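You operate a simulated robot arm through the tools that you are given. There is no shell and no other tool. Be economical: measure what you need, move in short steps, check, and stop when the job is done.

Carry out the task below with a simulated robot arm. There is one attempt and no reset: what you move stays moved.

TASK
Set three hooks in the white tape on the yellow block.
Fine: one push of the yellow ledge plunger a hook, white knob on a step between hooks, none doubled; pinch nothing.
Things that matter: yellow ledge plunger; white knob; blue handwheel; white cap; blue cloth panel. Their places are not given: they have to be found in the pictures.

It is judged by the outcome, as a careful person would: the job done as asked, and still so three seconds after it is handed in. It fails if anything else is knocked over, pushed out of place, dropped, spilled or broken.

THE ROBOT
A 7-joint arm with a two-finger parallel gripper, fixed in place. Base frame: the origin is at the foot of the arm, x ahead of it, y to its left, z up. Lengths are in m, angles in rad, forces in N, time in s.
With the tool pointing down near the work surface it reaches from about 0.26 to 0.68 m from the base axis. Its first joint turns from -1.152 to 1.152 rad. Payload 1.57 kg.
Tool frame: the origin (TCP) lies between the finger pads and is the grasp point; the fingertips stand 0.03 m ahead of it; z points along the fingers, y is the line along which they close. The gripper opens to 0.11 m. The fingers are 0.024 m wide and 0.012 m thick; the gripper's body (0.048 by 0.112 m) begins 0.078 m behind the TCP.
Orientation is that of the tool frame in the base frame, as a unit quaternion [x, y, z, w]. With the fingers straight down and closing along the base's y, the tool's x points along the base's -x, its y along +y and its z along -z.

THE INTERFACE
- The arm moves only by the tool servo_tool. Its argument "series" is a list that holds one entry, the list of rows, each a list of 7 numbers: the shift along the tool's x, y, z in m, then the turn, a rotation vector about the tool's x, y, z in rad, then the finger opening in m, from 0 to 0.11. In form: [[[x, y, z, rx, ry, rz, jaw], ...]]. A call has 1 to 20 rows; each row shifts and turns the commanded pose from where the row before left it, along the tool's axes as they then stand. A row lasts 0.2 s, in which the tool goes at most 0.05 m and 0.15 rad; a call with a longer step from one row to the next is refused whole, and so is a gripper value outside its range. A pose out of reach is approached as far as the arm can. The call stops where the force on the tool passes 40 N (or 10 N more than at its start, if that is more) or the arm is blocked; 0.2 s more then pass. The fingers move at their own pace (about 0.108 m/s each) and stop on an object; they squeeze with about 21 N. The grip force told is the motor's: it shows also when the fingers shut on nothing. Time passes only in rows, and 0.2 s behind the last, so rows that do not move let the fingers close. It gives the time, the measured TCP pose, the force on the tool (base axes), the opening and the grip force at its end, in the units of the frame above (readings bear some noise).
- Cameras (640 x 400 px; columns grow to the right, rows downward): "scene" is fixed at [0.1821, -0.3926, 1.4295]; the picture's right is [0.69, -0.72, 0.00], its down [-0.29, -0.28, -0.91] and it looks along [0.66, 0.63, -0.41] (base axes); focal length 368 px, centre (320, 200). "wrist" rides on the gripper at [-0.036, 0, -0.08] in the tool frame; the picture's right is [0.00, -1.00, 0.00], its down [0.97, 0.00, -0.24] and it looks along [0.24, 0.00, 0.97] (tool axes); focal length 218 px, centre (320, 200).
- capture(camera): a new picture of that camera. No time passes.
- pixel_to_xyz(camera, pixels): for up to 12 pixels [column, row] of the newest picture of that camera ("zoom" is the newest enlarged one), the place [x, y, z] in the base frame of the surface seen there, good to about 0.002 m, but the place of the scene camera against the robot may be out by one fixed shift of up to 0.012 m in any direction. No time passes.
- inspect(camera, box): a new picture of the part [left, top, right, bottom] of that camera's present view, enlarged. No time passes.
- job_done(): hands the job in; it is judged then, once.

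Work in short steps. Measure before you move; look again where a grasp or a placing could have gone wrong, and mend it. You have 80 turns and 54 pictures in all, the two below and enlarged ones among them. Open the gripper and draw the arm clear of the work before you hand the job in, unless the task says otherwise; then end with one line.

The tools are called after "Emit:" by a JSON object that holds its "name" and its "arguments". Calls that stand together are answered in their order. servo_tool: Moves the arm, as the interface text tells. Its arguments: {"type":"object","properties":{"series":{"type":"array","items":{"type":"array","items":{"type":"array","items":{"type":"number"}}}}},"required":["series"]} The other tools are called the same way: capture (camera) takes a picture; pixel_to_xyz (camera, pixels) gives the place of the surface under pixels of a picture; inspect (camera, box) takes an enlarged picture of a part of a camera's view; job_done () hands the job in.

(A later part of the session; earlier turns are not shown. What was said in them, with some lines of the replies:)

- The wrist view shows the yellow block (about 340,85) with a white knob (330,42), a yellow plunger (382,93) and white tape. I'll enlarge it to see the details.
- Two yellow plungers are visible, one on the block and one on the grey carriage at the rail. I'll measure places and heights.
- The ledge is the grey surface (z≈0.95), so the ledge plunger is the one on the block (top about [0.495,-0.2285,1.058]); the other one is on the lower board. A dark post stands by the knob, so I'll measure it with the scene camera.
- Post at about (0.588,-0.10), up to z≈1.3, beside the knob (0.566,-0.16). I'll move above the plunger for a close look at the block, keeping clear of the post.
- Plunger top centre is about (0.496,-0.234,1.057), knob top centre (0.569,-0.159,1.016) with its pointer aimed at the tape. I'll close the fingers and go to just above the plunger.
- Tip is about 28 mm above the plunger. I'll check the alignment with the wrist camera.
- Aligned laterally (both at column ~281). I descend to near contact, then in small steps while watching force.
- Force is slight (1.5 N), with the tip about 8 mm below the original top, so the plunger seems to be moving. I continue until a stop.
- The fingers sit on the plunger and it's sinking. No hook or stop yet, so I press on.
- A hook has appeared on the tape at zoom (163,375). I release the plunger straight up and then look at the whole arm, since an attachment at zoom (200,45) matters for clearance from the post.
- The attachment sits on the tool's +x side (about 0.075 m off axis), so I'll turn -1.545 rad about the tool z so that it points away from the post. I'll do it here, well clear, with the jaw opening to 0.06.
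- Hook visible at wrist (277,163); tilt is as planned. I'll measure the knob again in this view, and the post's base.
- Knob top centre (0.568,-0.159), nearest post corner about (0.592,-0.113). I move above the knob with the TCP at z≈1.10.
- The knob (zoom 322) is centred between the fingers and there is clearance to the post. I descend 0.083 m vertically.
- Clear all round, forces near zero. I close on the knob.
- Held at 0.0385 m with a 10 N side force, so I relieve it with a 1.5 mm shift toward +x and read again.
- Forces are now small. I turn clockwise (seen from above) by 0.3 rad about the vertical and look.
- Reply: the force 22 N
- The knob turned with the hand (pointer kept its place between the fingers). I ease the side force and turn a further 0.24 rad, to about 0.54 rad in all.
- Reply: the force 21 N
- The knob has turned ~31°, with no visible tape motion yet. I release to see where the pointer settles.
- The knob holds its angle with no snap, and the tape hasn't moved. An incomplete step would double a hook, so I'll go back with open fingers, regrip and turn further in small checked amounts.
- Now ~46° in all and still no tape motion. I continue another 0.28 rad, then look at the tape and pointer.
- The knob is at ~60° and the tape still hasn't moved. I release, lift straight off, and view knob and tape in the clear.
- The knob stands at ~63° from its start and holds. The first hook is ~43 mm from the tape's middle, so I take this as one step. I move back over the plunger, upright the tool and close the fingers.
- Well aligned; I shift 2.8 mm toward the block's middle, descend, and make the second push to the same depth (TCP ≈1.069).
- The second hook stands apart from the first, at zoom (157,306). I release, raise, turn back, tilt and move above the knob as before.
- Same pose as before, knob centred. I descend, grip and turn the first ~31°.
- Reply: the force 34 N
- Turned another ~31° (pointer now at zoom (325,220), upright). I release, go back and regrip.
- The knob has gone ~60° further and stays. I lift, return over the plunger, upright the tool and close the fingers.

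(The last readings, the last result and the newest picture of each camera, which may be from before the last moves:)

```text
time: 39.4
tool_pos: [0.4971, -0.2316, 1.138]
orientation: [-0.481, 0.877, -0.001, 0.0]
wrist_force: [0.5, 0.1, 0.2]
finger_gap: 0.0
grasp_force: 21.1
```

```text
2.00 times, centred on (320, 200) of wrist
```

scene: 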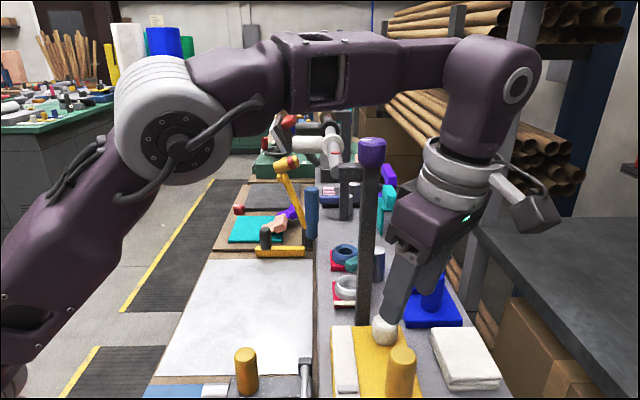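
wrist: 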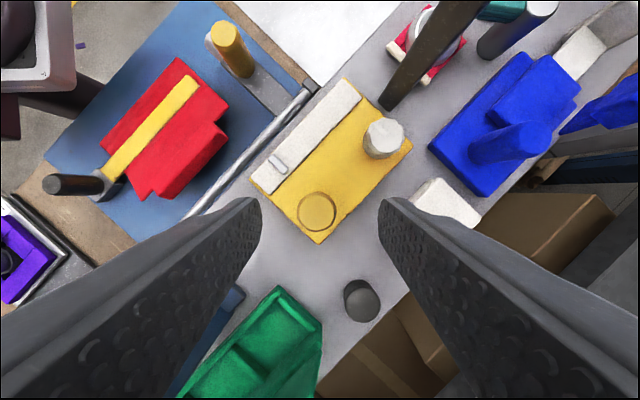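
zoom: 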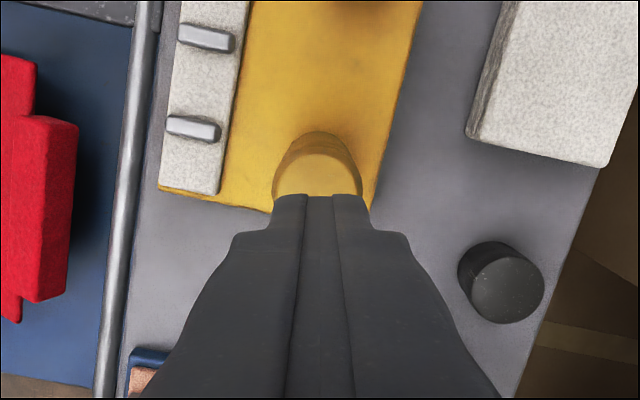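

Aligned as before. Third push to the same depth.

Emit:
{"name": "servo_tool", "arguments": {"series": [[[0, 0, 0.016, 0, 0, 0, 0], [0, 0, 0.016, 0, 0, 0, 0], [0, 0, 0.015, 0, 0, 0, 0], [0, 0, 0.004, 0, 0, 0, 0], [0, 0, 0.004, 0, 0, 0, 0], [0, 0, 0.004, 0, 0, 0, 0], [0, 0, 0.003, 0, 0, 0, 0], [0, 0, 0.003, 0, 0, 0, 0], [0, 0, 0.002, 0, 0, 0, 0], [0, 0, 0.002, 0, 0, 0, 0]]]}}

Emit:
{"name": "inspect", "arguments": {"camera": "scene", "box": [310, 240, 510, 400]}}

```text
time: 41.6
tool_pos: [0.4968, -0.2312, 1.0691]
orientation: [-0.48, 0.877, -0.001, 0.001]
wrist_force: [2.4, 1.1, 3.0]
finger_gap: 0.0001
grasp_force: 20.8
```

```text
2.50 times, centred on (410, 320) of scene
```

zoom: 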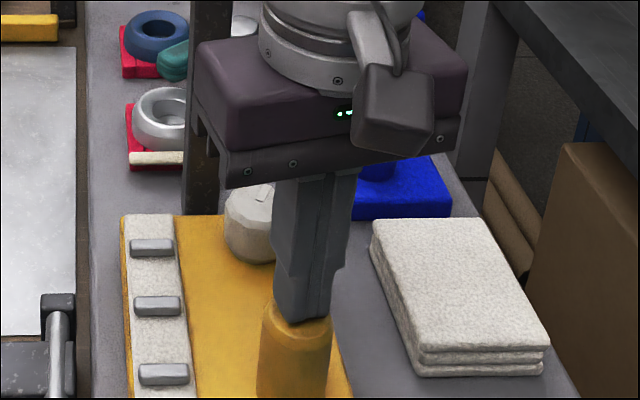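

Three evenly spaced hooks stand in the tape. I release, draw the arm up and away, open the gripper and check.

Emit:
{"name": "servo_tool", "arguments": {"series": [[[0, 0, -0.01, 0, 0, 0, 0], [0, 0, -0.03, 0, 0, 0, 0], [0, 0, -0.04, 0, 0, 0, 0], [0, 0, -0.04, 0, 0, 0, 0], [0, 0, -0.04, 0, 0, 0, 0.05], [0.02, 0, -0.03, 0, 0, 0, 0.08], [0.03, 0, -0.01, 0, 0, 0, 0.08], [0, 0, 0, 0, 0, 0, 0.08]]]}}

Emit:
{"name": "capture", "arguments": {"camera": "scene"}}

```text
time: 43.4
tool_pos: [0.477, -0.2617, 1.2542]
orientation: [-0.48, 0.877, -0.002, 0.001]
wrist_force: [-0.1, -1.2, -0.2]
finger_gap: 0.0802
grasp_force: 0.0
out of reach, approached as far as the arm can: row 6, 7
```

```text
11 pictures are left
```

scene: 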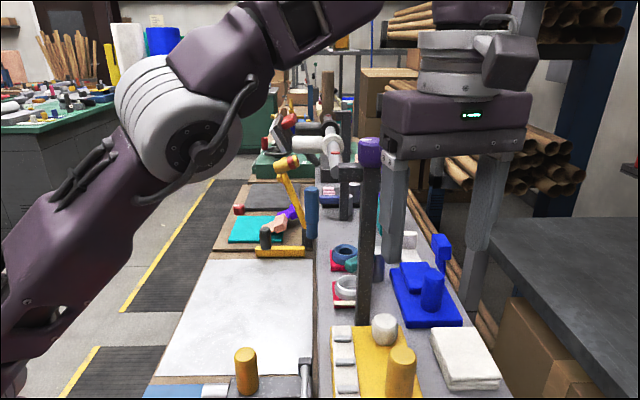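

The arm is clear, the gripper is open, three hooks are set and nothing else has moved. I hand it in.

Emit:
{"name": "job_done", "arguments": {}}

```text
The job is handed in.
```

I set three evenly spaced hooks in the white tape, one push of the yellow ledge plunger each. Between hooks I turned the white knob about 60°. The knob has no click or mark to show a step, so that angle was my judgement, but each hook landed in its own place and none doubled.
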